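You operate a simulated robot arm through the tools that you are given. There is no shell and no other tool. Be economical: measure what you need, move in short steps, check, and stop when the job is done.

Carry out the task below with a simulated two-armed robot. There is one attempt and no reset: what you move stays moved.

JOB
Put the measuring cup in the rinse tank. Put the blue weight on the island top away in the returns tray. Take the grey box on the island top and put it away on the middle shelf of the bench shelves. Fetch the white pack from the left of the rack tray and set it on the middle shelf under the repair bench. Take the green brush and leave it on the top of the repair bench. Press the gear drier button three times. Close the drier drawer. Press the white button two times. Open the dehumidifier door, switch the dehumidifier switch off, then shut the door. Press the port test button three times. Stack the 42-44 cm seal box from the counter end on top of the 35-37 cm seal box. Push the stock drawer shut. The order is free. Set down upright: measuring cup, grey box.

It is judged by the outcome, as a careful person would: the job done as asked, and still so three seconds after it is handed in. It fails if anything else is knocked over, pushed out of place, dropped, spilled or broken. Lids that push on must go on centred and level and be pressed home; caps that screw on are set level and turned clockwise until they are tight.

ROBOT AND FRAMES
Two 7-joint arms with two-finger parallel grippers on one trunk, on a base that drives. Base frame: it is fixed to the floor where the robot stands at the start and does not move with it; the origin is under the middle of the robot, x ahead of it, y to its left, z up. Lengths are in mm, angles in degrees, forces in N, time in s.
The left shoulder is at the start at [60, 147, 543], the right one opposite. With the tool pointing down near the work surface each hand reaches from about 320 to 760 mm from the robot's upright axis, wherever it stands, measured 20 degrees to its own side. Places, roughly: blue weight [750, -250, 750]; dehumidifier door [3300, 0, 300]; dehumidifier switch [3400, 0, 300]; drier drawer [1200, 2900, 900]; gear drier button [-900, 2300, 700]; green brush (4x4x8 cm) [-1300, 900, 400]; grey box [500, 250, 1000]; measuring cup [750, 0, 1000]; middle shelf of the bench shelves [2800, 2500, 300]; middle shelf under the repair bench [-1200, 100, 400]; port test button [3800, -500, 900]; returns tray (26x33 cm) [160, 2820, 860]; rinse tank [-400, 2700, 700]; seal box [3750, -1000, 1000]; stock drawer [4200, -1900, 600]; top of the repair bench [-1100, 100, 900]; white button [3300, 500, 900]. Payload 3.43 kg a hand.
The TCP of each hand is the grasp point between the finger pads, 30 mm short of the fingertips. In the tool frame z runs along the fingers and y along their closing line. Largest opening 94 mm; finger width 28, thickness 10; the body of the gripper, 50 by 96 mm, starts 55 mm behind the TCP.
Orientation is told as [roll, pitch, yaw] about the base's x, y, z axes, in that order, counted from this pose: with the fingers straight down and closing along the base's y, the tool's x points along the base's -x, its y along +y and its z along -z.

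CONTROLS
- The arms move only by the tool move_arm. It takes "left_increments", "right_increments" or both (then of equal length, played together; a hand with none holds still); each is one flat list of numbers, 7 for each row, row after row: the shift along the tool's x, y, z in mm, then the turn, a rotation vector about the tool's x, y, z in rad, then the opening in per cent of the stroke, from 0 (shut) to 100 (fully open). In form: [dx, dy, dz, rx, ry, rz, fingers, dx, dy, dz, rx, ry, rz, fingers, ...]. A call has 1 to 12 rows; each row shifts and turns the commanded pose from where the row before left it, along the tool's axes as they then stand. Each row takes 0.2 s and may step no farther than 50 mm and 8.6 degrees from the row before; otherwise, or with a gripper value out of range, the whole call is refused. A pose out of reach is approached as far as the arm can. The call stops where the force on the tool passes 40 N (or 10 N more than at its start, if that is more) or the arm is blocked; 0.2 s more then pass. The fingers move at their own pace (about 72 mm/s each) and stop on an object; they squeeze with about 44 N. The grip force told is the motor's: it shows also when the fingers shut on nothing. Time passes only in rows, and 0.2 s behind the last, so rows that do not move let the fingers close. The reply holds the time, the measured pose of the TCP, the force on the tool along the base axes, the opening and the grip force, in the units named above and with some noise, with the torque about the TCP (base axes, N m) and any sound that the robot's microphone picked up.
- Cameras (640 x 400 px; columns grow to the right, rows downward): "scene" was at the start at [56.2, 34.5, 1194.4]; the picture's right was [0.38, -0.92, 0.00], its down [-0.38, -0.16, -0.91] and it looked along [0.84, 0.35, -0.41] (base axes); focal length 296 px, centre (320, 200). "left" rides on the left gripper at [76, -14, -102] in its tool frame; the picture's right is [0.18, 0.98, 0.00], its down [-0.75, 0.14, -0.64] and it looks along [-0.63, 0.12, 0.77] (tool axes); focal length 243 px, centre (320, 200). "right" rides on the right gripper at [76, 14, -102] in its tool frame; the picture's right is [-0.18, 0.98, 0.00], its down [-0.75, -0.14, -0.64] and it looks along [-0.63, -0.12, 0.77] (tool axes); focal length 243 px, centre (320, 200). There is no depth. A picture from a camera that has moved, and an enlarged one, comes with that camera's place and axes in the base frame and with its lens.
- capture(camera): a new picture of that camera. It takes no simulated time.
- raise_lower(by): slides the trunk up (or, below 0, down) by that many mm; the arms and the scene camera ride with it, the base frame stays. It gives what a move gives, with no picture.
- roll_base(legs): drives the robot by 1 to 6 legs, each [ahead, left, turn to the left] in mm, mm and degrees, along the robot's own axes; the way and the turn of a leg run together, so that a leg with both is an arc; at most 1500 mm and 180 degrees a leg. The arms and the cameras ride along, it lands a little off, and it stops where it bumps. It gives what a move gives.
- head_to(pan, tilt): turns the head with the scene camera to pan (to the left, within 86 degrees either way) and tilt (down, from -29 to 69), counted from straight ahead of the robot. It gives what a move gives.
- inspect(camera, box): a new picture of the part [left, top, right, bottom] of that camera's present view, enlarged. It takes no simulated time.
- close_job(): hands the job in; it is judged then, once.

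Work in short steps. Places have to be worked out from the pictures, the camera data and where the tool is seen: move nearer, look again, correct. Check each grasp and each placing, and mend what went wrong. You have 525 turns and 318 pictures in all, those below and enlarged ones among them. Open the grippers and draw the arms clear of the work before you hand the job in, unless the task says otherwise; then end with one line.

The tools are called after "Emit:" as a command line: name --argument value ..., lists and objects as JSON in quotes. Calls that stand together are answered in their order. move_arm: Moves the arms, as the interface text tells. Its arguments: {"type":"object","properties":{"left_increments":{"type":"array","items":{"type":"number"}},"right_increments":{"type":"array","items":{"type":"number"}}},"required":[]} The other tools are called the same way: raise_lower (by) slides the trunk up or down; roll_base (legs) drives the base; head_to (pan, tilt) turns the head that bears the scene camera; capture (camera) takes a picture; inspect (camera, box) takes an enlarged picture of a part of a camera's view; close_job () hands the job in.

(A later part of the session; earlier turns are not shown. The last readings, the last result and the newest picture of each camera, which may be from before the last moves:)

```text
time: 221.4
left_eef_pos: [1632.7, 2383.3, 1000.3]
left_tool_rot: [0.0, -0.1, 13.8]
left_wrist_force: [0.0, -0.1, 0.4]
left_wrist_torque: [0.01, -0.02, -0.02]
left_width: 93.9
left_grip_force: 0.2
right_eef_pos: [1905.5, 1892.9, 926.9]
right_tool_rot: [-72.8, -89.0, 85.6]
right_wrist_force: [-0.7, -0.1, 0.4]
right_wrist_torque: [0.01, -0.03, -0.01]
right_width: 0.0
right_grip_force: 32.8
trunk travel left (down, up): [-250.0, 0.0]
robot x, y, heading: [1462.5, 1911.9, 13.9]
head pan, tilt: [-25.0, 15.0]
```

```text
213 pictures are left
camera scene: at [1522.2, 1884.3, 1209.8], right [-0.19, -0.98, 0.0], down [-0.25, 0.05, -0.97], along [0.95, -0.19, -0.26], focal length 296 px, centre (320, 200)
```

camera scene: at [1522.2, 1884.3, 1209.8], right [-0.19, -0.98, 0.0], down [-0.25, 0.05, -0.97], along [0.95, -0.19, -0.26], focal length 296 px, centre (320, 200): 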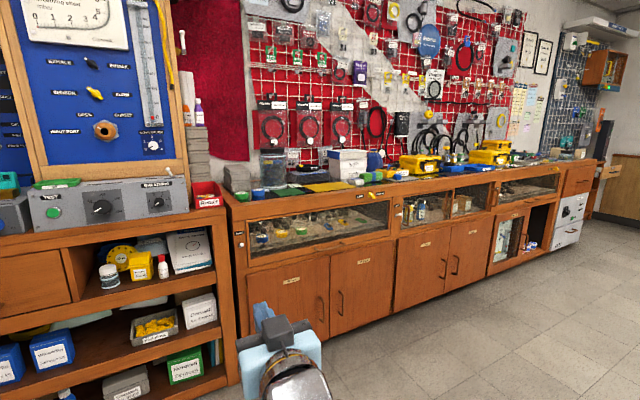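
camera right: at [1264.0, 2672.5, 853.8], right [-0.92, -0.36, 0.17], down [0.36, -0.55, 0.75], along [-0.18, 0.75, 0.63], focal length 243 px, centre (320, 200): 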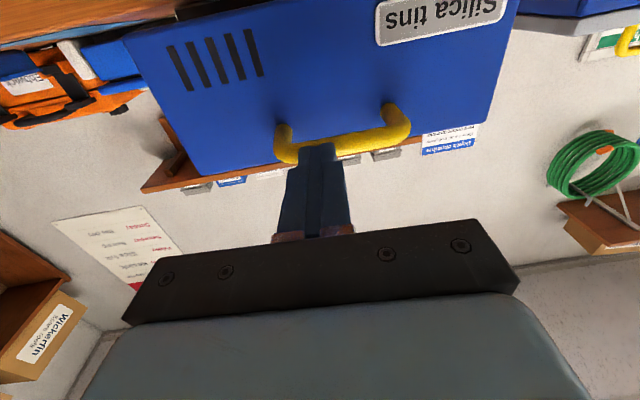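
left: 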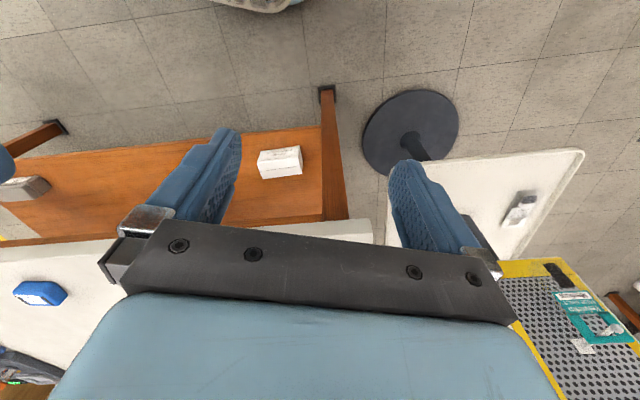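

Bench shelves are the open-shelf test bench; the long counter runs east. Drive along to view the white button, dehumidifier and test port.

Emit:
roll_base --legs '[[367, -1183, 9]]'

Emit:
head_to --pan 0 --tilt 20

Emit:
capture --camera "scene"

Emit:
head_to --pan -50 --tilt 15

Emit:
capture --camera "scene"

```text
time: 227.8
left_eef_pos: [2287.1, 1366.8, 1000.6]
left_tool_rot: [-0.1, 0.0, 23.3]
left_wrist_force: [-0.4, 0.5, 0.4]
left_wrist_torque: [0.01, 0.01, -0.02]
left_width: 93.8
left_grip_force: 0.1
right_eef_pos: [2636.2, 930.0, 926.7]
right_tool_rot: [-72.9, -88.9, 95.4]
right_wrist_force: [-0.5, 1.0, 0.2]
right_wrist_torque: [0.03, -0.02, -0.02]
right_width: 0.1
right_grip_force: 32.5
trunk travel left (down, up): [-250.0, 0.0]
robot x, y, heading: [2200.0, 871.8, 23.6]
head pan, tilt: [-25.0, 15.0]
```

```text
time: 228.7
left_eef_pos: [2286.2, 1366.6, 1001.6]
left_tool_rot: [0.1, -0.2, 23.3]
left_wrist_force: [1.2, 0.4, -0.4]
left_wrist_torque: [0.01, 0.0, -0.02]
left_width: 94.0
left_grip_force: 0.0
right_eef_pos: [2636.2, 928.7, 927.1]
right_tool_rot: [-73.1, -89.0, 95.5]
right_wrist_force: [-0.7, -0.7, 0.9]
right_wrist_torque: [-0.03, -0.01, 0.04]
right_width: 0.0
right_grip_force: 33.4
trunk travel left (down, up): [-250.0, 0.0]
robot x, y, heading: [2194.7, 868.8, 23.5]
head pan, tilt: [0.0, 20.0]
```

```text
212 pictures are left
camera scene: at [2252.9, 895.5, 1201.6], right [0.4, -0.92, 0.0], down [-0.31, -0.14, -0.94], along [0.86, 0.37, -0.34], focal length 296 px, centre (320, 200)
```

scene: 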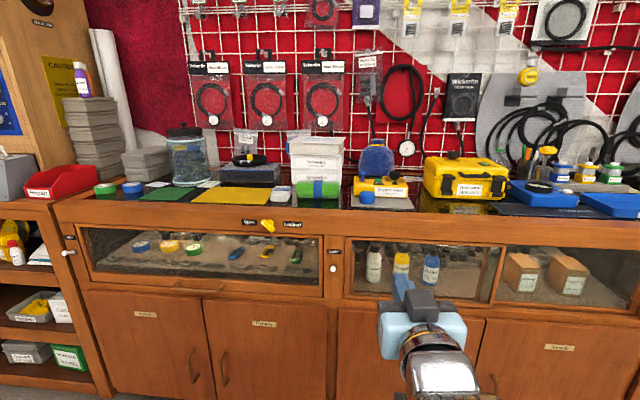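

```text
time: 229.9
left_eef_pos: [2286.1, 1367.4, 1001.5]
left_tool_rot: [0.0, -0.1, 23.3]
left_wrist_force: [0.9, 0.4, 1.3]
left_wrist_torque: [0.02, 0.0, 0.02]
left_width: 94.1
left_grip_force: 0.0
right_eef_pos: [2637.3, 928.4, 926.7]
right_tool_rot: [-72.9, -89.0, 95.3]
right_wrist_force: [-0.5, 0.6, -0.3]
right_wrist_torque: [0.01, -0.02, 0.0]
right_width: 0.0
right_grip_force: 33.1
trunk travel left (down, up): [-250.0, 0.0]
robot x, y, heading: [2195.7, 873.0, 23.5]
head pan, tilt: [-50.0, 15.0]
```

```text
211 pictures are left
camera scene: at [2250.9, 816.8, 1209.8], right [-0.45, -0.89, 0.0], down [-0.23, 0.12, -0.97], along [0.86, -0.43, -0.26], focal length 296 px, centre (320, 200)
```

scene: 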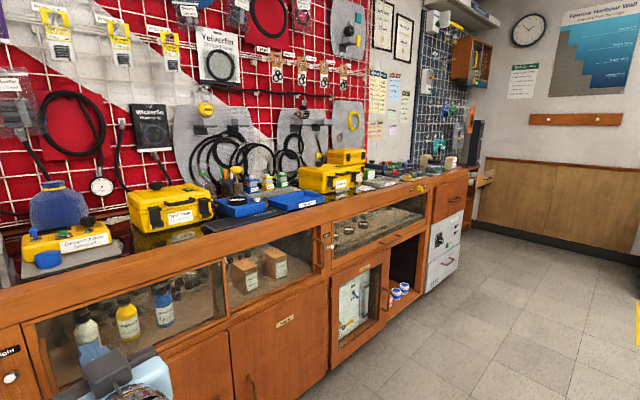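

Zoom on the counter fronts.

Emit:
inspect --camera "scene" --box '[220, 160, 480, 360]'

Emit:
inspect --camera "scene" --box '[0, 260, 240, 400]'

```text
2.00 times, centred on (350, 260) of scene
camera zoom: at [2250.9, 816.8, 1209.8], right [-0.45, -0.89, 0.0], down [-0.23, 0.12, -0.97], along [0.86, -0.43, -0.26], focal length 592 px, centre (260, 80)
```

zoom: 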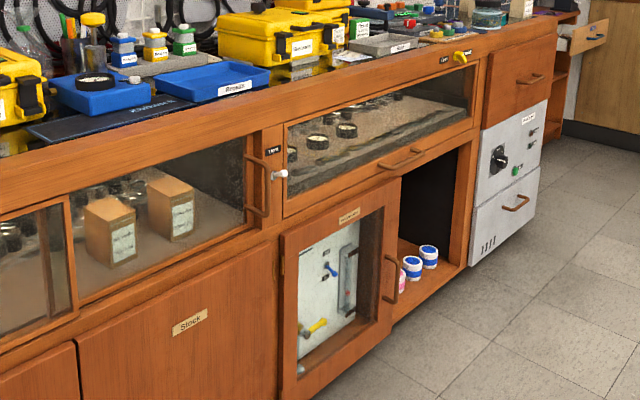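

```text
2.67 times, centred on (120, 330) of scene
camera zoom: at [2250.9, 816.8, 1209.8], right [-0.45, -0.89, 0.0], down [-0.23, 0.12, -0.97], along [0.86, -0.43, -0.26], focal length 789 px, centre (853, -147)
```

zoom: 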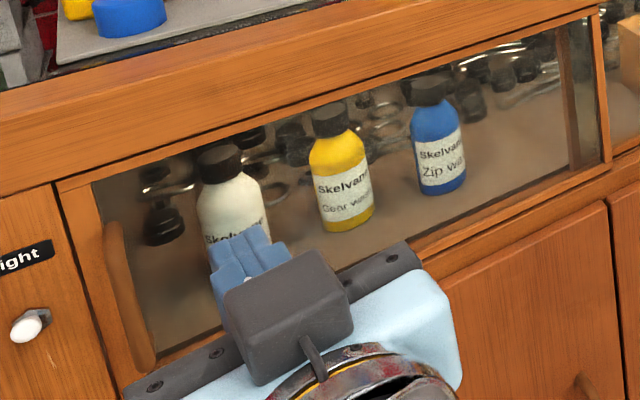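

Target white button is the right one, ≈(3191,309,732); dehumidifier glass door ≈(3283,87,340). Slide right 700 along the counter.

Emit:
roll_base --legs '[[0, -700, -0.5]]'

Emit:
head_to --pan 0 --tilt 28

Emit:
capture --camera "scene"

Emit:
head_to --pan -45 --tilt 20

Emit:
capture --camera "scene"

```text
time: 233.8
left_eef_pos: [2572.1, 708.7, 1001.3]
left_tool_rot: [0.0, -0.1, 21.5]
left_wrist_force: [0.4, 0.8, 0.4]
left_wrist_torque: [-0.01, 0.01, -0.03]
left_width: 94.4
left_grip_force: 0.1
right_eef_pos: [2908.1, 260.5, 926.2]
right_tool_rot: [-73.0, -89.0, 93.5]
right_wrist_force: [0.1, -0.2, -0.3]
right_wrist_torque: [-0.03, 0.01, 0.01]
right_width: 0.1
right_grip_force: 32.7
trunk travel left (down, up): [-250.0, 0.0]
robot x, y, heading: [2463.7, 217.3, 21.5]
head pan, tilt: [-50.0, 15.0]
```

```text
time: 234.9
left_eef_pos: [2571.7, 709.6, 999.9]
left_tool_rot: [0.0, -0.1, 21.4]
left_wrist_force: [0.1, 0.1, 1.1]
left_wrist_torque: [0.0, 0.03, 0.01]
left_width: 94.1
left_grip_force: 0.0
right_eef_pos: [2908.1, 260.4, 926.8]
right_tool_rot: [-73.1, -88.9, 93.5]
right_wrist_force: [0.2, 0.8, -0.6]
right_wrist_torque: [-0.03, 0.0, -0.01]
right_width: 0.0
right_grip_force: 33.3
trunk travel left (down, up): [-250.0, 0.0]
robot x, y, heading: [2459.8, 214.7, 21.5]
head pan, tilt: [0.0, 28.0]
```

```text
208 pictures are left
camera scene: at [2521.6, 239.5, 1188.7], right [0.37, -0.93, 0.0], down [-0.44, -0.17, -0.88], along [0.82, 0.32, -0.47], focal length 296 px, centre (320, 200)
```

scene: 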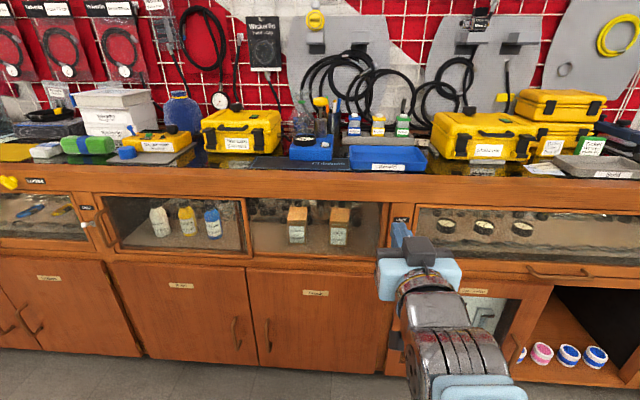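

```text
time: 236.1
left_eef_pos: [2573.7, 710.1, 1001.1]
left_tool_rot: [0.0, 0.0, 21.4]
left_wrist_force: [-0.3, 0.0, 0.0]
left_wrist_torque: [-0.01, 0.02, 0.03]
left_width: 93.7
left_grip_force: 0.2
right_eef_pos: [2908.4, 261.5, 927.2]
right_tool_rot: [-73.0, -89.0, 93.5]
right_wrist_force: [-0.3, -0.9, 0.0]
right_wrist_torque: [0.01, 0.01, 0.0]
right_width: 0.1
right_grip_force: 33.6
trunk travel left (down, up): [-250.0, 0.0]
robot x, y, heading: [2464.5, 217.4, 21.3]
head pan, tilt: [-45.0, 20.0]
```

```text
207 pictures are left
camera scene: at [2522.2, 169.1, 1201.6], right [-0.4, -0.92, 0.0], down [-0.31, 0.14, -0.94], along [0.86, -0.37, -0.34], focal length 296 px, centre (320, 200)
```

scene: 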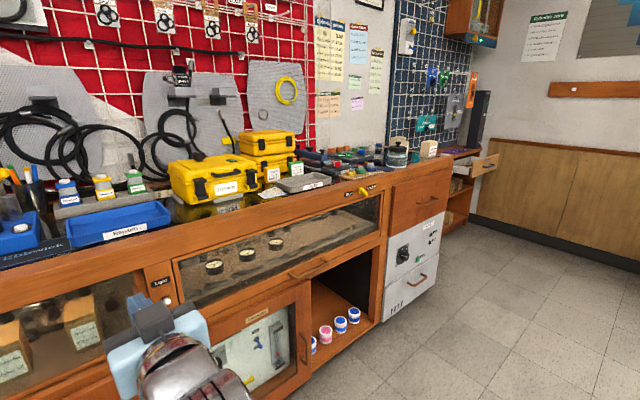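

White "Light" button triangulated at (3239,283,711). Lower the trunk 210, move the hand right 100, and drive 110 ahead.

Emit:
raise_lower --by -212

Emit:
move_arm --right_increments '[0, -34, 0, 0, 0, 0, 0, 0, -34, 0, 0, 0, 0, 0, 0, -33, 0, 0, 0, 0, 0, 0, 0, 0, 0, 0, 0, 0]'

Emit:
roll_base --legs '[[110, 0, 1]]'

Emit:
capture --camera "right"

Emit:
head_to --pan -15 --tilt 20

Emit:
capture --camera "scene"

```text
time: 238.3
left_eef_pos: [2571.8, 709.2, 787.7]
left_tool_rot: [0.0, -0.1, 21.4]
left_wrist_force: [0.0, -1.0, 0.5]
left_wrist_torque: [0.01, -0.01, -0.02]
left_width: 94.2
left_grip_force: 0.0
right_eef_pos: [2907.8, 261.4, 713.3]
right_tool_rot: [-73.1, -88.9, 93.6]
right_wrist_force: [0.5, 0.6, -0.1]
right_wrist_torque: [0.02, -0.02, 0.0]
right_width: 0.4
right_grip_force: 33.0
trunk travel left (down, up): [-38.0, 212.0]
robot x, y, heading: [2463.6, 219.5, 21.5]
head pan, tilt: [-45.0, 20.0]
```

```text
time: 239.3
left_eef_pos: [2572.2, 708.2, 788.2]
left_tool_rot: [0.1, -0.1, 21.4]
left_wrist_force: [0.2, 0.5, 0.1]
left_wrist_torque: [-0.03, 0.02, -0.02]
left_width: 93.9
left_grip_force: 0.0
right_eef_pos: [2944.2, 168.4, 714.1]
right_tool_rot: [-72.4, -89.1, 92.9]
right_wrist_force: [0.6, 0.2, -0.6]
right_wrist_torque: [0.04, -0.02, 0.0]
right_width: 0.1
right_grip_force: 32.8
trunk travel left (down, up): [-38.0, 212.0]
robot x, y, heading: [2467.0, 215.8, 21.6]
head pan, tilt: [-45.0, 20.0]
```

```text
time: 240.6
left_eef_pos: [2668.0, 755.0, 787.2]
left_tool_rot: [0.0, 0.0, 22.5]
left_wrist_force: [-0.4, -0.8, 0.3]
left_wrist_torque: [0.02, 0.02, 0.0]
left_width: 94.0
left_grip_force: 0.1
right_eef_pos: [3049.8, 220.0, 713.4]
right_tool_rot: [-73.0, -89.0, 94.7]
right_wrist_force: [-0.8, 0.0, 1.0]
right_wrist_torque: [-0.01, 0.04, -0.01]
right_width: 0.0
right_grip_force: 32.7
trunk travel left (down, up): [-38.0, 212.0]
robot x, y, heading: [2570.6, 259.6, 22.5]
head pan, tilt: [-45.0, 20.0]
```

```text
206 pictures are left
camera right: at [2949.0, 194.1, 637.3], right [-0.36, 0.92, 0.17], down [-0.55, -0.35, 0.76], along [0.76, 0.18, 0.63], focal length 243 px, centre (320, 200)
```

right: 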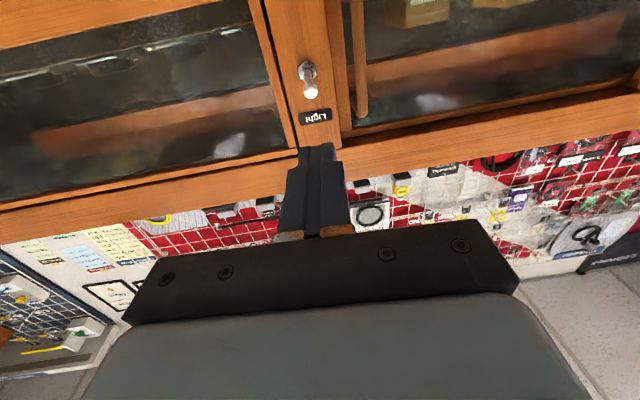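

```text
time: 241.5
left_eef_pos: [2668.8, 754.5, 788.1]
left_tool_rot: [0.0, -0.2, 22.5]
left_wrist_force: [0.2, 0.6, -0.3]
left_wrist_torque: [0.02, -0.02, 0.03]
left_width: 94.2
left_grip_force: 0.1
right_eef_pos: [3049.9, 220.3, 713.5]
right_tool_rot: [-73.0, -89.0, 94.7]
right_wrist_force: [0.5, 0.1, -0.5]
right_wrist_torque: [0.0, -0.02, 0.0]
right_width: 0.0
right_grip_force: 33.4
trunk travel left (down, up): [-38.0, 212.0]
robot x, y, heading: [2567.5, 259.2, 22.6]
head pan, tilt: [-15.0, 20.0]
```

```text
205 pictures are left
camera scene: at [2634.6, 260.5, 989.6], right [0.13, -0.99, 0.0], down [-0.34, -0.05, -0.94], along [0.93, 0.12, -0.34], focal length 296 px, centre (320, 200)
```

scene: 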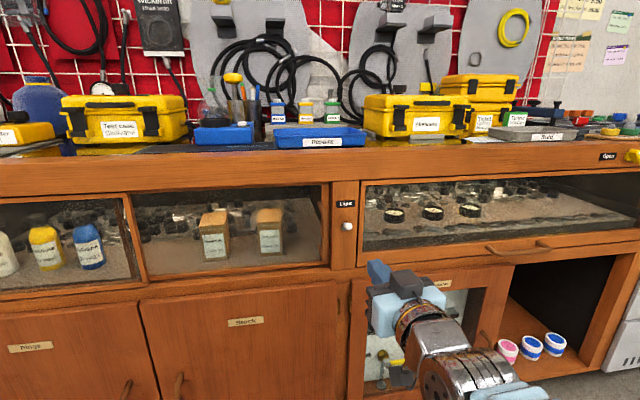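

Button confirmed (3239,280,712): 197 ahead, 17 right. Advance to near it.

Emit:
move_arm --right_increments '[0, -9, 45, 0, 0, 0, 0, 0, -8, 45, 0, 0, 0, 0, 0, 0, 45, 0, 0, 0, 0, 0, 0, 0, 0, 0, 0, 0]'

Emit:
capture --camera "right"

```text
time: 242.5
left_eef_pos: [2669.5, 754.4, 787.8]
left_tool_rot: [0.0, -0.1, 22.5]
left_wrist_force: [-0.1, -0.3, -1.2]
left_wrist_torque: [-0.02, -0.01, 0.04]
left_width: 93.9
left_grip_force: 0.0
right_eef_pos: [3178.9, 255.1, 714.6]
right_tool_rot: [-73.0, -89.0, 94.6]
right_wrist_force: [0.1, 0.2, 1.7]
right_wrist_torque: [-0.01, -0.03, 0.0]
right_width: 0.0
right_grip_force: 32.7
trunk travel left (down, up): [-38.0, 212.0]
robot x, y, heading: [2568.8, 257.3, 22.7]
head pan, tilt: [-15.0, 20.0]
```

```text
204 pictures are left
camera right: at [3078.4, 228.3, 638.0], right [-0.36, 0.92, 0.17], down [-0.55, -0.35, 0.76], along [0.76, 0.18, 0.63], focal length 243 px, centre (320, 200)
```

right: 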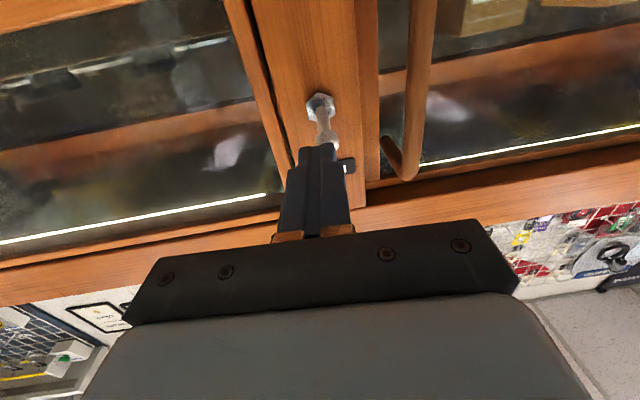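

Zoom in to see what the control is.

Emit:
inspect --camera "right" --box '[240, 60, 400, 180]'

Emit:
inspect --camera "scene" --box '[280, 160, 440, 280]'

```text
3.33 times, centred on (320, 120) of right
camera zoom: at [3078.4, 228.3, 638.0], right [-0.36, 0.92, 0.17], down [-0.55, -0.35, 0.76], along [0.76, 0.18, 0.63], focal length 809 px, centre (320, 467)
```

zoom: 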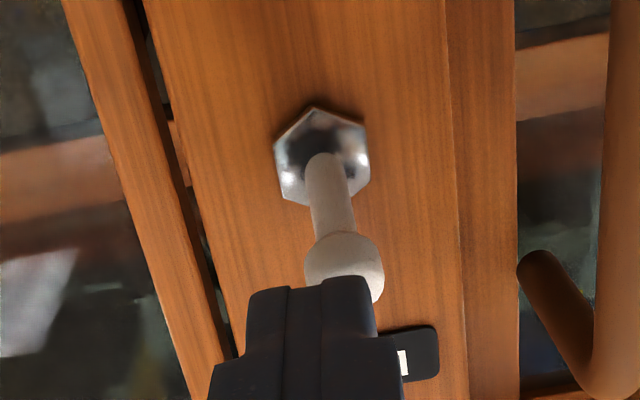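

```text
3.33 times, centred on (360, 220) of scene
camera zoom: at [2634.5, 260.5, 989.6], right [0.13, -0.99, 0.0], down [-0.34, -0.05, -0.94], along [0.93, 0.12, -0.34], focal length 986 px, centre (187, 133)
```

zoom: 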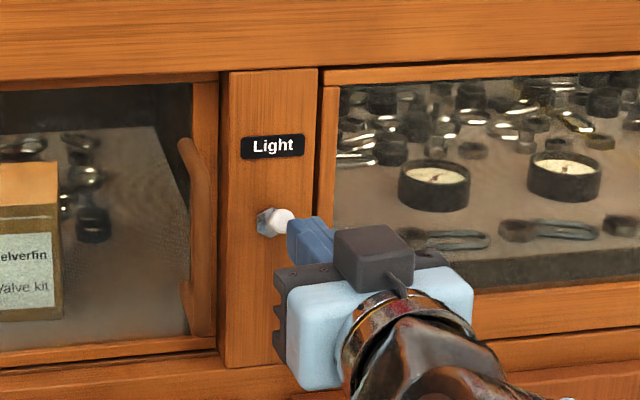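

It's a light toggle, not a button — I must not touch it. Retreat and look at the counter-top devices near (3300,500,900).

Emit:
move_arm --right_increments '[0, 0, -45, 0, 0, 0, 0, 0, 0, -45, 0, 0, 0, 0, 0, 0, -45, 0, 0, 0, 0, 0, 0, -30, 0, 0, 0, 0]'

Emit:
raise_lower --by 212

Emit:
head_to --pan 0 --tilt 28

Emit:
capture --camera "scene"

Emit:
inspect --camera "scene" --box '[160, 60, 440, 220]'

```text
time: 243.5
left_eef_pos: [2668.8, 754.7, 788.8]
left_tool_rot: [0.0, -0.1, 22.5]
left_wrist_force: [0.0, -0.9, 0.1]
left_wrist_torque: [-0.01, 0.0, 0.01]
left_width: 94.0
left_grip_force: 0.1
right_eef_pos: [3027.1, 192.2, 712.2]
right_tool_rot: [-68.5, -88.9, 90.1]
right_wrist_force: [0.1, 0.7, -0.2]
right_wrist_torque: [0.01, 0.04, 0.01]
right_width: 0.3
right_grip_force: 33.2
trunk travel left (down, up): [-38.0, 212.0]
robot x, y, heading: [2572.1, 261.3, 22.6]
head pan, tilt: [-15.0, 20.0]
```

```text
time: 245.8
left_eef_pos: [2668.6, 754.6, 1000.1]
left_tool_rot: [0.0, -0.1, 22.6]
left_wrist_force: [0.7, -0.5, 0.2]
left_wrist_torque: [0.02, -0.02, 0.0]
left_width: 93.9
left_grip_force: 0.1
right_eef_pos: [3028.1, 193.0, 925.2]
right_tool_rot: [-72.7, -89.0, 94.4]
right_wrist_force: [0.2, -0.8, -0.4]
right_wrist_torque: [0.01, -0.01, -0.02]
right_width: 0.0
right_grip_force: 33.3
trunk travel left (down, up): [-250.0, 0.0]
robot x, y, heading: [2574.9, 259.8, 22.7]
head pan, tilt: [-15.0, 20.0]
```

```text
time: 246.5
left_eef_pos: [2668.5, 755.1, 1001.1]
left_tool_rot: [0.0, -0.1, 22.5]
left_wrist_force: [-0.6, 0.2, 0.3]
left_wrist_torque: [-0.03, -0.03, 0.01]
left_width: 93.9
left_grip_force: 0.1
right_eef_pos: [3027.2, 192.0, 924.9]
right_tool_rot: [-73.0, -89.0, 94.6]
right_wrist_force: [-0.4, -0.3, 0.6]
right_wrist_torque: [-0.01, 0.01, 0.01]
right_width: 0.1
right_grip_force: 33.4
trunk travel left (down, up): [-250.0, 0.0]
robot x, y, heading: [2570.3, 261.6, 22.6]
head pan, tilt: [0.0, 28.0]
```

```text
201 pictures are left
camera scene: at [2626.5, 283.2, 1188.8], right [0.38, -0.92, 0.0], down [-0.43, -0.18, -0.88], along [0.82, 0.34, -0.47], focal length 296 px, centre (320, 200)
```

scene: 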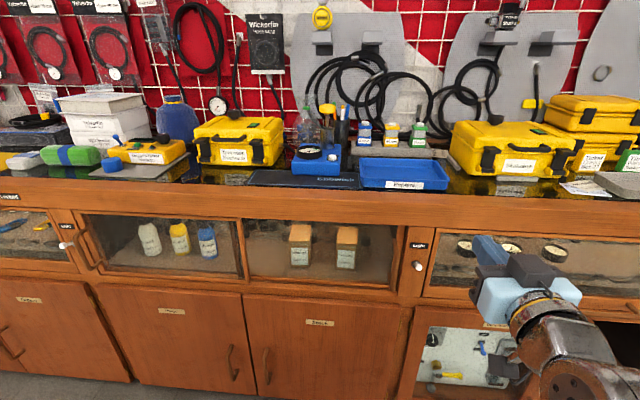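

```text
2.29 times, centred on (300, 140) of scene
camera zoom: at [2626.5, 283.2, 1188.8], right [0.38, -0.92, 0.0], down [-0.43, -0.18, -0.88], along [0.82, 0.34, -0.47], focal length 676 px, centre (366, 337)
```

zoom: 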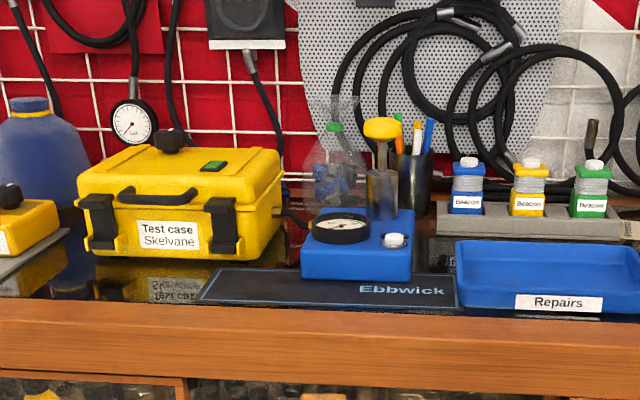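

The white button is on top of the blue leak tester, ≈(3276,519,~935), facing up. I'll press it downward with the right hand tilted 45°. Reorient and reposition.

Emit:
move_arm --right_increments '[0, 0, 0, 0, 0.131, 0, 0, 0, 0, 0, 0, 0.131, 0, 0, 0, 0, 0, 0, 0.131, 0, 0, 0, 0, 0, 0, 0.131, 0, 0, 0, 0, 0, 0, 0.131, 0, 0, 0, 0, 0, 0, 0.131, 0, 0, -30, 15, -30, 0, 0, 0, 0, -30, 15, -30, 0, 0, 0, 0, 0, 15, 0, 0, 0, 0, 0]'

Emit:
roll_base --legs '[[130, 66, 0]]'

Emit:
head_to --pan 0 --tilt 22

Emit:
capture --camera "scene"

Emit:
capture --camera "right"

```text
time: 248.5
left_eef_pos: [2668.0, 753.7, 1000.8]
left_tool_rot: [0.0, -0.2, 22.6]
left_wrist_force: [0.1, -0.2, -1.1]
left_wrist_torque: [0.0, -0.02, 0.01]
left_width: 93.9
left_grip_force: 0.1
right_eef_pos: [3010.8, 233.4, 1010.1]
right_tool_rot: [-1.5, -44.6, 22.7]
right_wrist_force: [0.9, 0.2, 0.6]
right_wrist_torque: [-0.03, 0.02, 0.01]
right_width: 0.0
right_grip_force: 33.0
trunk travel left (down, up): [-250.0, 0.0]
robot x, y, heading: [2570.1, 261.5, 22.6]
head pan, tilt: [0.0, 28.0]
```

```text
time: 249.9
left_eef_pos: [2764.1, 869.2, 1000.5]
left_tool_rot: [0.0, -0.2, 22.4]
left_wrist_force: [0.3, 0.0, -0.2]
left_wrist_torque: [0.04, -0.02, 0.03]
left_width: 94.0
left_grip_force: 0.1
right_eef_pos: [3107.1, 347.2, 1009.6]
right_tool_rot: [-1.4, -44.6, 22.5]
right_wrist_force: [-0.3, -0.5, -0.2]
right_wrist_torque: [0.03, -0.01, 0.05]
right_width: 0.1
right_grip_force: 32.9
trunk travel left (down, up): [-250.0, 0.0]
robot x, y, heading: [2667.2, 374.8, 22.8]
head pan, tilt: [0.0, 28.0]
```

```text
time: 250.6
left_eef_pos: [2764.8, 870.0, 1000.3]
left_tool_rot: [0.0, -0.1, 22.5]
left_wrist_force: [0.7, 0.2, 0.8]
left_wrist_torque: [0.01, -0.04, 0.0]
left_width: 94.1
left_grip_force: 0.0
right_eef_pos: [3108.1, 347.7, 1009.8]
right_tool_rot: [-1.4, -44.6, 22.6]
right_wrist_force: [1.0, 0.4, 0.2]
right_wrist_torque: [0.0, -0.01, -0.02]
right_width: 0.2
right_grip_force: 32.9
trunk travel left (down, up): [-250.0, 0.0]
robot x, y, heading: [2664.5, 370.4, 22.7]
head pan, tilt: [0.0, 22.0]
```

```text
199 pictures are left
camera scene: at [2724.5, 398.0, 1198.3], right [0.38, -0.92, 0.0], down [-0.35, -0.14, -0.93], along [0.86, 0.36, -0.38], focal length 296 px, centre (320, 200)
```

scene: 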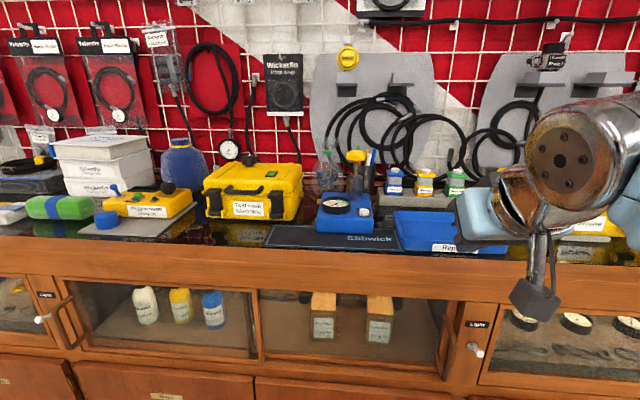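

```text
198 pictures are left
camera right: at [2984.0, 314.4, 1027.4], right [-0.24, 0.96, 0.11], down [0.12, -0.08, 0.99], along [0.96, 0.25, -0.1], focal length 243 px, centre (320, 200)
```

right: 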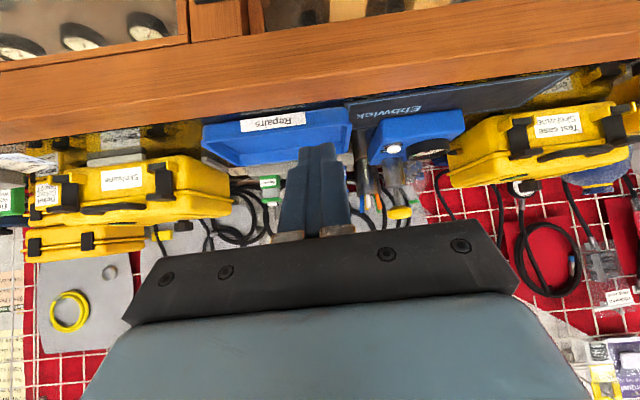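

Button refined to (3348,548,911). Drive 70 closer, then move the hand above it.

Emit:
roll_base --legs '[[70, 0, 0]]'

Emit:
move_arm --right_increments '[-20, 31, 20, 0, 0, 0, 0, -20, 31, 20, 0, 0, 0, 0, -20, 30, 20, 0, 0, 0, 0, -25, 0, 25, 0, 0, 0, 0, -25, 0, 25, 0, 0, 0, 0, 0, 0, 0, 0, 0, 0, 0]'

Emit:
capture --camera "right"

Emit:
inspect --camera "scene" --box '[220, 120, 500, 300]'

```text
time: 251.6
left_eef_pos: [2829.8, 894.5, 1001.1]
left_tool_rot: [-0.1, -0.2, 22.5]
left_wrist_force: [0.4, -0.4, 0.1]
left_wrist_torque: [0.01, 0.0, 0.03]
left_width: 94.1
left_grip_force: 0.0
right_eef_pos: [3171.5, 374.1, 1008.5]
right_tool_rot: [-1.4, -44.6, 22.4]
right_wrist_force: [0.0, -0.4, 0.1]
right_wrist_torque: [0.02, -0.01, 0.05]
right_width: 0.0
right_grip_force: 33.2
trunk travel left (down, up): [-250.0, 0.0]
robot x, y, heading: [2730.7, 398.7, 22.6]
head pan, tilt: [0.0, 22.0]
```

```text
time: 253.0
left_eef_pos: [2829.8, 895.3, 1001.1]
left_tool_rot: [0.0, -0.1, 22.4]
left_wrist_force: [-0.1, 0.3, 0.4]
left_wrist_torque: [0.0, 0.0, 0.0]
left_width: 93.9
left_grip_force: 0.1
right_eef_pos: [3285.2, 515.8, 1007.4]
right_tool_rot: [-1.4, -44.6, 22.5]
right_wrist_force: [0.1, 0.4, 0.0]
right_wrist_torque: [-0.01, -0.01, -0.01]
right_width: 0.1
right_grip_force: 32.9
trunk travel left (down, up): [-250.0, 0.0]
robot x, y, heading: [2731.5, 401.9, 22.6]
head pan, tilt: [0.0, 22.0]
```

```text
197 pictures are left
camera right: at [3161.3, 483.0, 1026.3], right [-0.24, 0.96, 0.11], down [0.12, -0.08, 0.99], along [0.96, 0.25, -0.1], focal length 243 px, centre (320, 200)
```

right: 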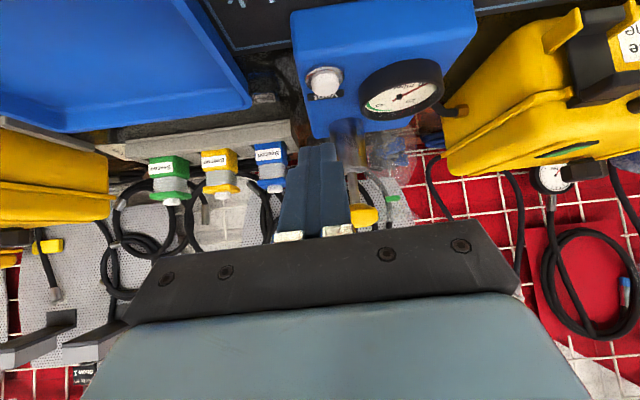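

```text
2.22 times, centred on (360, 210) of scene
camera zoom: at [2789.7, 425.1, 1198.3], right [0.38, -0.92, 0.0], down [-0.35, -0.14, -0.93], along [0.86, 0.35, -0.37], focal length 657 px, centre (231, 178)
```

zoom: 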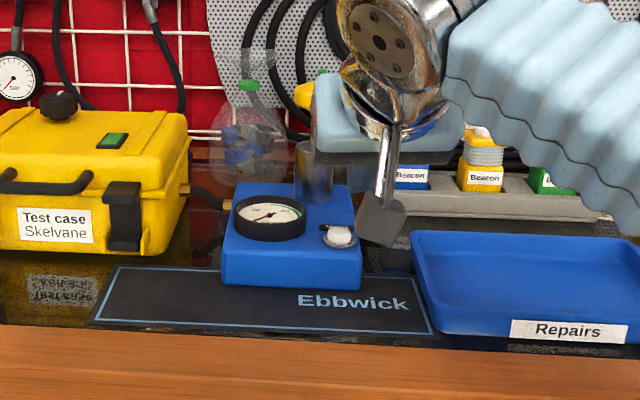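

Button confirmed ≈(3346,545,911). Move forward 56, then down 50 to hover.

Emit:
move_arm --right_increments '[-20, 2, 20, 0, 0, 0, 0, -20, 1, 20, 0, 0, 0, 0, 17, 0, 17, 0, 0, 0, 0, 17, 0, 17, 0, 0, 0, 0, 0, 0, 0, 0, 0, 0, 0]'

Emit:
capture --camera "right"

Emit:
inspect --camera "scene" --box '[220, 120, 500, 300]'

```text
time: 254.2
left_eef_pos: [2831.0, 894.6, 1000.2]
left_tool_rot: [-0.1, 0.0, 22.4]
left_wrist_force: [0.4, 0.1, 0.1]
left_wrist_torque: [-0.01, 0.01, 0.01]
left_width: 94.2
left_grip_force: 0.1
right_eef_pos: [3334.1, 538.9, 960.0]
right_tool_rot: [-1.3, -44.6, 22.4]
right_wrist_force: [-0.4, -0.2, -0.5]
right_wrist_torque: [0.03, 0.0, 0.04]
right_width: 0.0
right_grip_force: 33.3
trunk travel left (down, up): [-250.0, 0.0]
robot x, y, heading: [2730.8, 399.5, 22.5]
head pan, tilt: [0.0, 22.0]
```

```text
195 pictures are left
camera right: at [3211.5, 506.0, 977.9], right [-0.24, 0.96, 0.11], down [0.12, -0.09, 0.99], along [0.96, 0.25, -0.1], focal length 243 px, centre (320, 200)
```

right: 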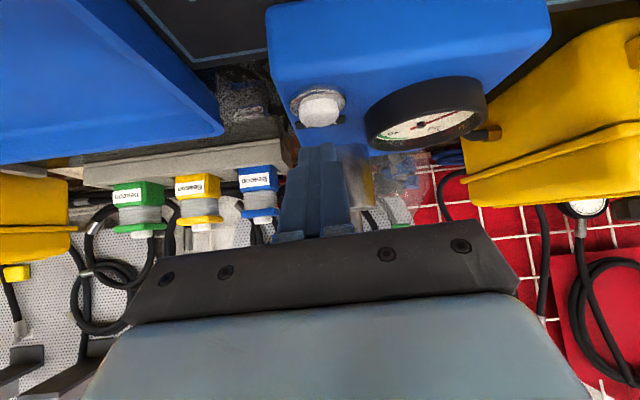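

```text
2.22 times, centred on (360, 210) of scene
camera zoom: at [2789.6, 424.9, 1198.4], right [0.38, -0.92, 0.0], down [-0.35, -0.14, -0.93], along [0.86, 0.35, -0.37], focal length 657 px, centre (231, 178)
```

zoom: 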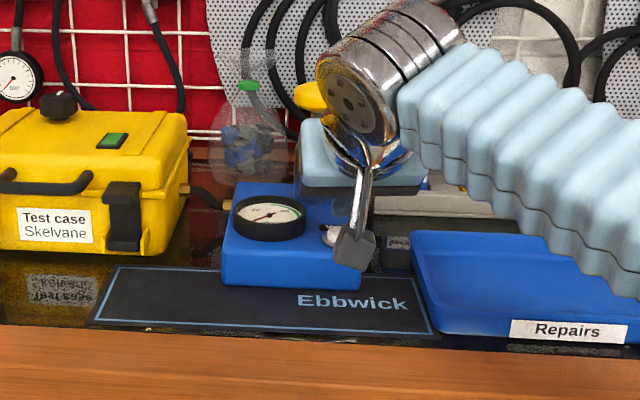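

On target. Press down gradually, listening for a click.

Emit:
move_arm --right_increments '[6, 2, 6, 0, 0, 0, 0, 4, 0, 4, 0, 0, 0, 0, 3, 0, 3, 0, 0, 0, 0, 3, 0, 3, 0, 0, 0, 0, 0, 0, 0, 0, 0, 0, 0]'

```text
time: 255.4
left_eef_pos: [2830.0, 894.9, 1001.8]
left_tool_rot: [0.0, -0.3, 22.5]
left_wrist_force: [0.4, -0.8, 0.5]
left_wrist_torque: [0.01, 0.0, 0.01]
left_width: 94.0
left_grip_force: 0.0
right_eef_pos: [3332.4, 540.5, 945.2]
right_tool_rot: [-1.0, -45.9, 22.2]
right_wrist_force: [1.8, -1.8, 19.8]
right_wrist_torque: [-0.02, -0.04, 0.09]
right_width: 0.2
right_grip_force: 32.8
trunk travel left (down, up): [-250.0, 0.0]
robot x, y, heading: [2732.1, 404.3, 22.7]
head pan, tilt: [0.0, 22.0]
heard: click
stopped in row 5 (right hand): the force on the tool passed its limit at 41 N (the readings are from after the stop); the commanded pose is now the measured one
```

Click 1. Release upward 12 mm, check, then press again.

Emit:
move_arm --right_increments '[-9, 0, -9, 0, 0, 0, 0, 0, 0, 0, 0, 0, 0, 0]'

Emit:
capture --camera "right"

Emit:
move_arm --right_increments '[4, 0, 4, 0, 0, 0, 0, 4, 0, 4, 0, 0, 0, 0, 2, 0, 2, 0, 0, 0, 0, 0, 0, 0, 0, 0, 0, 0]'

```text
time: 256.0
left_eef_pos: [2831.5, 896.2, 1000.9]
left_tool_rot: [0.1, -0.2, 22.5]
left_wrist_force: [-0.3, 0.0, 0.7]
left_wrist_torque: [-0.03, 0.0, -0.01]
left_width: 94.1
left_grip_force: 0.1
right_eef_pos: [3335.0, 540.7, 952.6]
right_tool_rot: [-1.3, -45.1, 22.4]
right_wrist_force: [-0.2, 0.5, 1.0]
right_wrist_torque: [0.01, -0.05, 0.0]
right_width: 0.1
right_grip_force: 33.5
trunk travel left (down, up): [-250.0, 0.0]
robot x, y, heading: [2732.5, 403.7, 22.4]
head pan, tilt: [0.0, 22.0]
```

```text
193 pictures are left
camera right: at [3211.4, 507.7, 969.1], right [-0.24, 0.96, 0.12], down [0.12, -0.09, 0.99], along [0.96, 0.25, -0.09], focal length 243 px, centre (320, 200)
```

right: 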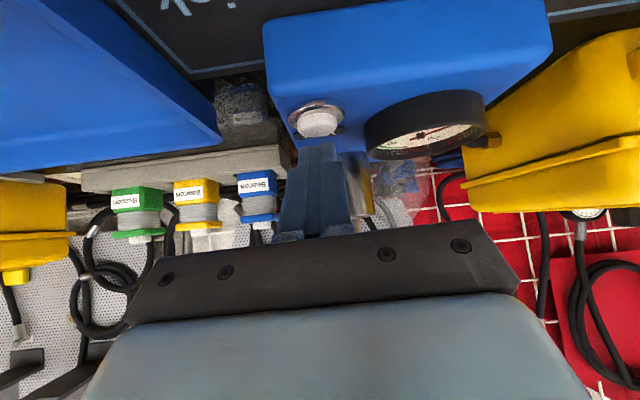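

```text
time: 257.0
left_eef_pos: [2829.4, 894.9, 1000.4]
left_tool_rot: [-0.1, -0.3, 22.5]
left_wrist_force: [0.1, -0.2, -0.7]
left_wrist_torque: [-0.02, -0.01, 0.02]
left_width: 94.0
left_grip_force: 0.0
right_eef_pos: [3334.8, 539.5, 941.7]
right_tool_rot: [-1.0, -45.6, 22.2]
right_wrist_force: [2.2, 2.8, 31.2]
right_wrist_torque: [0.3, -0.4, 0.08]
right_width: 0.0
right_grip_force: 33.4
trunk travel left (down, up): [-250.0, 0.0]
robot x, y, heading: [2731.3, 400.7, 22.2]
head pan, tilt: [0.0, 22.0]
```

No click yet at 31 N; press slightly further.

Emit:
move_arm --right_increments '[1, 0, 1, 0, 0, 0, 0, 0, 0, 0, 0, 0, 0, 0]'

Emit:
capture --camera "right"

```text
time: 257.6
left_eef_pos: [2828.4, 894.7, 1001.3]
left_tool_rot: [-0.1, -0.4, 22.5]
left_wrist_force: [-0.2, 0.4, 0.1]
left_wrist_torque: [0.0, -0.01, 0.0]
left_width: 93.9
left_grip_force: 0.0
right_eef_pos: [3334.8, 539.3, 941.6]
right_tool_rot: [-0.9, -45.8, 22.2]
right_wrist_force: [3.2, 2.8, 40.2]
right_wrist_torque: [0.27, -0.54, 0.08]
right_width: 0.0
right_grip_force: 32.7
trunk travel left (down, up): [-250.0, 0.0]
robot x, y, heading: [2731.8, 401.0, 22.3]
head pan, tilt: [0.0, 22.0]
```

```text
192 pictures are left
camera right: at [3211.0, 507.2, 957.2], right [-0.24, 0.96, 0.12], down [0.11, -0.1, 0.99], along [0.96, 0.25, -0.08], focal length 243 px, centre (320, 200)
```

right: 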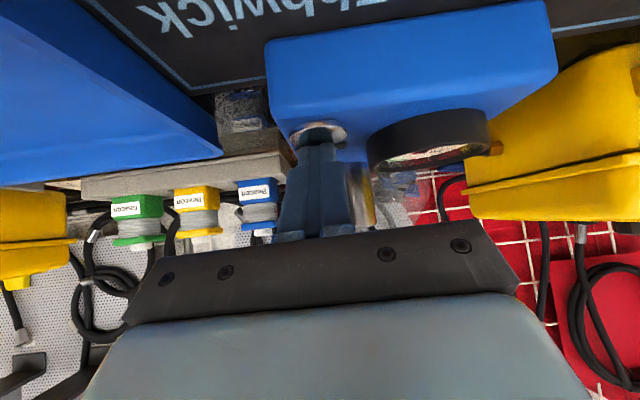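

Release fully, shift 4 mm back, and re-press.

Emit:
move_arm --right_increments '[-12, 0, -12, 0, 0, 0, 0, 3, 0, -3, 0, 0, 0, 0, 0, 0, 0, 0, 0, 0, 0]'

Emit:
inspect --camera "right" --box '[240, 60, 420, 180]'

```text
time: 258.4
left_eef_pos: [2831.2, 895.1, 1000.9]
left_tool_rot: [0.0, -0.2, 22.4]
left_wrist_force: [0.3, 0.0, 0.0]
left_wrist_torque: [0.02, 0.0, -0.02]
left_width: 94.2
left_grip_force: 0.1
right_eef_pos: [3332.8, 538.5, 951.5]
right_tool_rot: [-1.3, -44.9, 22.3]
right_wrist_force: [0.5, -1.0, 0.9]
right_wrist_torque: [0.01, -0.02, 0.01]
right_width: 0.0
right_grip_force: 33.3
trunk travel left (down, up): [-250.0, 0.0]
robot x, y, heading: [2729.5, 399.0, 22.6]
head pan, tilt: [0.0, 22.0]
```

```text
3.33 times, centred on (330, 120) of right
camera zoom: at [3208.7, 505.7, 969.8], right [-0.24, 0.96, 0.11], down [0.12, -0.09, 0.99], along [0.96, 0.25, -0.09], focal length 809 px, centre (287, 467)
```

zoom: 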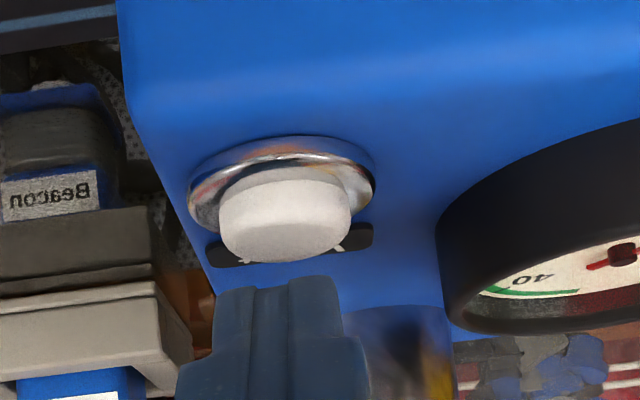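

Shift 5 mm further back and press again.

Emit:
move_arm --right_increments '[3.5, 0, -3.5, 0, 0, 0, 0, 5, 0, 5, 0, 0, 0, 0, 3, 0, 3, 0, 0, 0, 0, 2, 0, 2, 0, 0, 0, 0, 0, 0, 0, 0, 0, 0, 0]'

```text
time: 259.6
left_eef_pos: [2829.2, 894.8, 1001.3]
left_tool_rot: [-0.1, -0.2, 22.4]
left_wrist_force: [0.4, -0.2, 0.7]
left_wrist_torque: [0.01, 0.02, -0.02]
left_width: 94.3
left_grip_force: 0.0
right_eef_pos: [3327.4, 537.0, 941.8]
right_tool_rot: [-0.9, -45.6, 22.2]
right_wrist_force: [12.3, 5.4, 28.9]
right_wrist_torque: [0.27, -0.64, 0.01]
right_width: 0.0
right_grip_force: 33.2
trunk travel left (down, up): [-250.0, 0.0]
robot x, y, heading: [2731.2, 404.1, 22.3]
head pan, tilt: [0.0, 22.0]
heard: click
```

Second click heard. Retreat upward and back.

Emit:
move_arm --right_increments '[-20, 0, -20, 0, 0, 0, 0, -30, 0, -30, 0, 0, 0, 0, 25, 0, -25, 0, 0, 0, 0, 25, 0, -25, 0, 0, 0, 0, 25, 0, -25, 0, 0, 0, 0, 25, 0, -25, 0, 0, 0, 0, 25, 0, -25, 0, 0, 0, 0]'

Emit:
inspect --camera "scene" --box '[220, 120, 500, 300]'

```text
time: 261.2
left_eef_pos: [2830.7, 895.8, 1000.8]
left_tool_rot: [0.0, 0.0, 22.4]
left_wrist_force: [0.4, 0.0, -0.1]
left_wrist_torque: [-0.05, 0.03, -0.02]
left_width: 93.8
left_grip_force: 0.0
right_eef_pos: [3164.7, 471.9, 1008.2]
right_tool_rot: [-1.3, -45.2, 22.5]
right_wrist_force: [-0.3, -0.1, 0.0]
right_wrist_torque: [-0.03, 0.01, -0.03]
right_width: 0.0
right_grip_force: 33.3
trunk travel left (down, up): [-250.0, 0.0]
robot x, y, heading: [2730.5, 404.4, 22.4]
head pan, tilt: [0.0, 22.0]
```

```text
2.22 times, centred on (360, 210) of scene
camera zoom: at [2789.8, 425.1, 1198.4], right [0.38, -0.92, 0.0], down [-0.35, -0.14, -0.93], along [0.86, 0.35, -0.37], focal length 657 px, centre (231, 178)
```

zoom: 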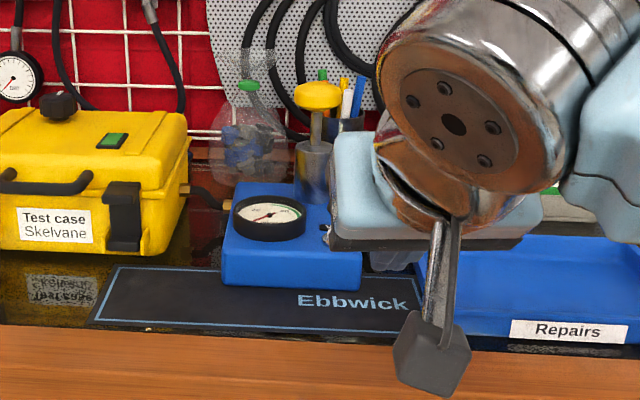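

White button done. Move back and right to face the dehumidifier door; lower trunk for a view.

Emit:
roll_base --legs '[[-450, 0, 0], [0, -450, 0]]'

Emit:
raise_lower --by -250

Emit:
head_to --pan 0 --tilt 30

Emit:
capture --camera "scene"

```text
time: 266.2
left_eef_pos: [2586.1, 313.1, 1000.7]
left_tool_rot: [0.0, -0.2, 22.9]
left_wrist_force: [-0.4, 0.0, 0.3]
left_wrist_torque: [-0.02, -0.04, 0.03]
left_width: 94.2
left_grip_force: 0.1
right_eef_pos: [2924.4, -108.7, 1009.6]
right_tool_rot: [-1.2, -45.1, 22.7]
right_wrist_force: [-0.7, -0.7, -0.1]
right_wrist_torque: [0.01, -0.01, 0.01]
right_width: 0.0
right_grip_force: 33.6
trunk travel left (down, up): [-250.0, 0.0]
robot x, y, heading: [2494.0, -183.0, 22.9]
head pan, tilt: [0.0, 22.0]
```

```text
time: 268.8
left_eef_pos: [2588.2, 311.0, 749.7]
left_tool_rot: [0.0, -0.3, 22.9]
left_wrist_force: [0.0, -0.3, 0.6]
left_wrist_torque: [-0.01, 0.04, 0.03]
left_width: 94.3
left_grip_force: 0.1
right_eef_pos: [2925.2, -109.1, 758.9]
right_tool_rot: [-1.2, -45.2, 22.8]
right_wrist_force: [0.0, -0.3, -0.2]
right_wrist_torque: [0.01, -0.04, -0.03]
right_width: 0.1
right_grip_force: 33.7
trunk travel left (down, up): [0.0, 250.0]
robot x, y, heading: [2492.7, -185.8, 23.0]
head pan, tilt: [0.0, 22.0]
```

```text
time: 269.5
left_eef_pos: [2588.0, 311.5, 750.6]
left_tool_rot: [0.0, -0.3, 22.9]
left_wrist_force: [-0.4, 0.3, 0.1]
left_wrist_torque: [-0.04, 0.03, 0.0]
left_width: 94.0
left_grip_force: 0.1
right_eef_pos: [2924.1, -109.2, 759.3]
right_tool_rot: [-1.2, -45.2, 22.8]
right_wrist_force: [0.4, 0.0, -0.4]
right_wrist_torque: [0.02, 0.01, 0.0]
right_width: 0.2
right_grip_force: 33.4
trunk travel left (down, up): [0.0, 250.0]
robot x, y, heading: [2492.3, -182.3, 23.0]
head pan, tilt: [0.0, 30.0]
```

```text
189 pictures are left
camera scene: at [2548.3, -160.3, 935.6], right [0.39, -0.92, 0.0], down [-0.46, -0.2, -0.87], along [0.8, 0.34, -0.5], focal length 296 px, centre (320, 200)
```

scene: 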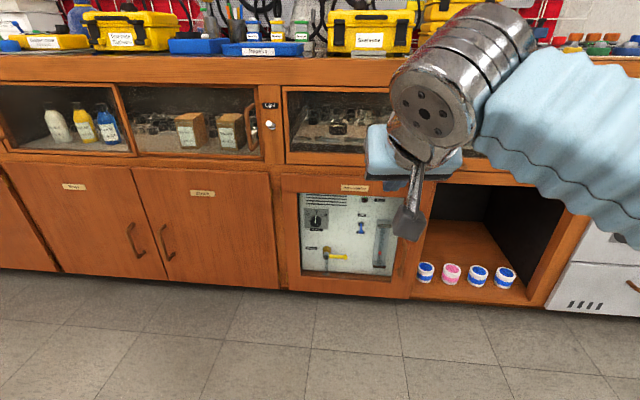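

Move the right hand aside to view the door and handle.

Emit:
move_arm --right_increments '[0, -45, 0, 0, 0, 0, 0, 0, -45, 0, 0, 0, 0, 0, 0, -45, 0, 0, 0, 0, 0, 0, -45, 0, 0, 0, 0, 0, 0, -45, 0, 0, 0, 0, 0, 0, -30, 0, 0, 0, 0, 0]'

Emit:
inspect --camera "scene" --box '[250, 150, 470, 310]'

```text
time: 270.9
left_eef_pos: [2586.4, 310.8, 750.5]
left_tool_rot: [0.1, -0.2, 23.0]
left_wrist_force: [-0.5, -0.6, -0.2]
left_wrist_torque: [-0.04, 0.0, -0.01]
left_width: 94.0
left_grip_force: 0.1
right_eef_pos: [3020.1, -349.7, 765.3]
right_tool_rot: [-1.2, -45.2, 23.0]
right_wrist_force: [-0.1, 0.7, -1.1]
right_wrist_torque: [0.03, -0.05, 0.02]
right_width: 0.0
right_grip_force: 33.3
trunk travel left (down, up): [0.0, 250.0]
robot x, y, heading: [2494.9, -184.2, 22.8]
head pan, tilt: [0.0, 30.0]
```

```text
2.50 times, centred on (360, 230) of scene
camera zoom: at [2548.2, -160.2, 935.6], right [0.39, -0.92, 0.0], down [-0.46, -0.2, -0.87], along [0.8, 0.34, -0.5], focal length 740 px, centre (220, 125)
```

zoom: 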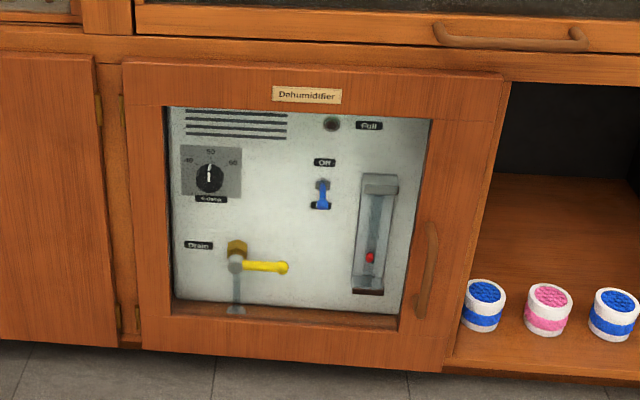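

Handle ≈ (3370,-120,265), hinges on the left. Drive nearer/right, lower the right hand and make it horizontal.

Emit:
roll_base --legs '[[150, -179, 0]]'

Emit:
move_arm --right_increments '[30, 14, 30, 0, 0, 0, 0, 30, 14, 30, 0, 0, 0, 0, 30, 14, 30, 0, 0, 0, 0, 30, 14, 30, 0, 0, 0, 0, 30, 14, 30, 0, 0, 0, 0, 30, 14, 30, 0, 0, 0, 0, 30, 14, 30, 0, 0, 0, 0, 30, 14, 30, 0, 0, 0, 0, 30, 14, 30, 0, 0, 0, 0, 30, 14, 30, 0, 0, 0, 0, 0, 0, 0, 0, 0, 0, 0]'

Emit:
capture --camera "scene"

```text
time: 272.7
left_eef_pos: [2799.2, 200.9, 750.7]
left_tool_rot: [0.0, -0.1, 22.8]
left_wrist_force: [-0.1, 0.3, 0.0]
left_wrist_torque: [0.0, 0.03, -0.03]
left_width: 93.9
left_grip_force: 0.0
right_eef_pos: [3228.4, -458.1, 765.1]
right_tool_rot: [-1.3, -45.3, 22.8]
right_wrist_force: [-0.3, -0.5, 0.4]
right_wrist_torque: [0.01, -0.02, 0.02]
right_width: 0.0
right_grip_force: 33.2
trunk travel left (down, up): [0.0, 250.0]
robot x, y, heading: [2702.6, -293.4, 23.1]
head pan, tilt: [0.0, 30.0]
```

```text
time: 275.1
left_eef_pos: [2797.8, 202.2, 750.8]
left_tool_rot: [0.0, -0.2, 22.8]
left_wrist_force: [0.6, -0.1, -0.7]
left_wrist_torque: [-0.01, -0.02, 0.01]
left_width: 94.0
left_grip_force: 0.1
right_eef_pos: [3215.2, -324.4, 349.4]
right_tool_rot: [-1.1, -45.1, 22.7]
right_wrist_force: [0.2, 0.4, 0.2]
right_wrist_torque: [0.03, 0.01, 0.0]
right_width: 0.2
right_grip_force: 32.6
right hand out of reach, approached as far as the arm can: row 8, 9, 10
trunk travel left (down, up): [0.0, 250.0]
robot x, y, heading: [2701.5, -290.6, 22.6]
head pan, tilt: [0.0, 30.0]
```

```text
187 pictures are left
camera scene: at [2758.9, -269.0, 935.5], right [0.39, -0.92, 0.0], down [-0.46, -0.2, -0.87], along [0.8, 0.34, -0.5], focal length 296 px, centre (320, 200)
```

scene: 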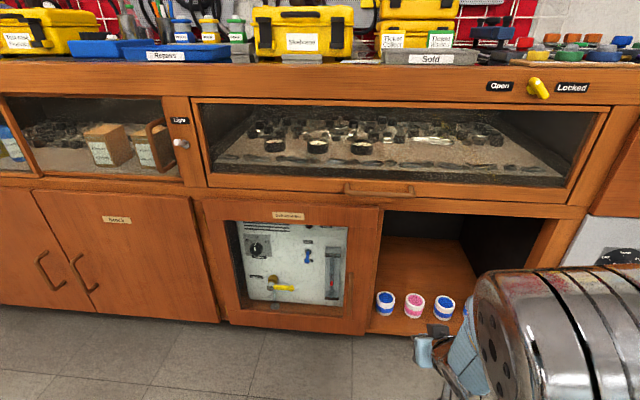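

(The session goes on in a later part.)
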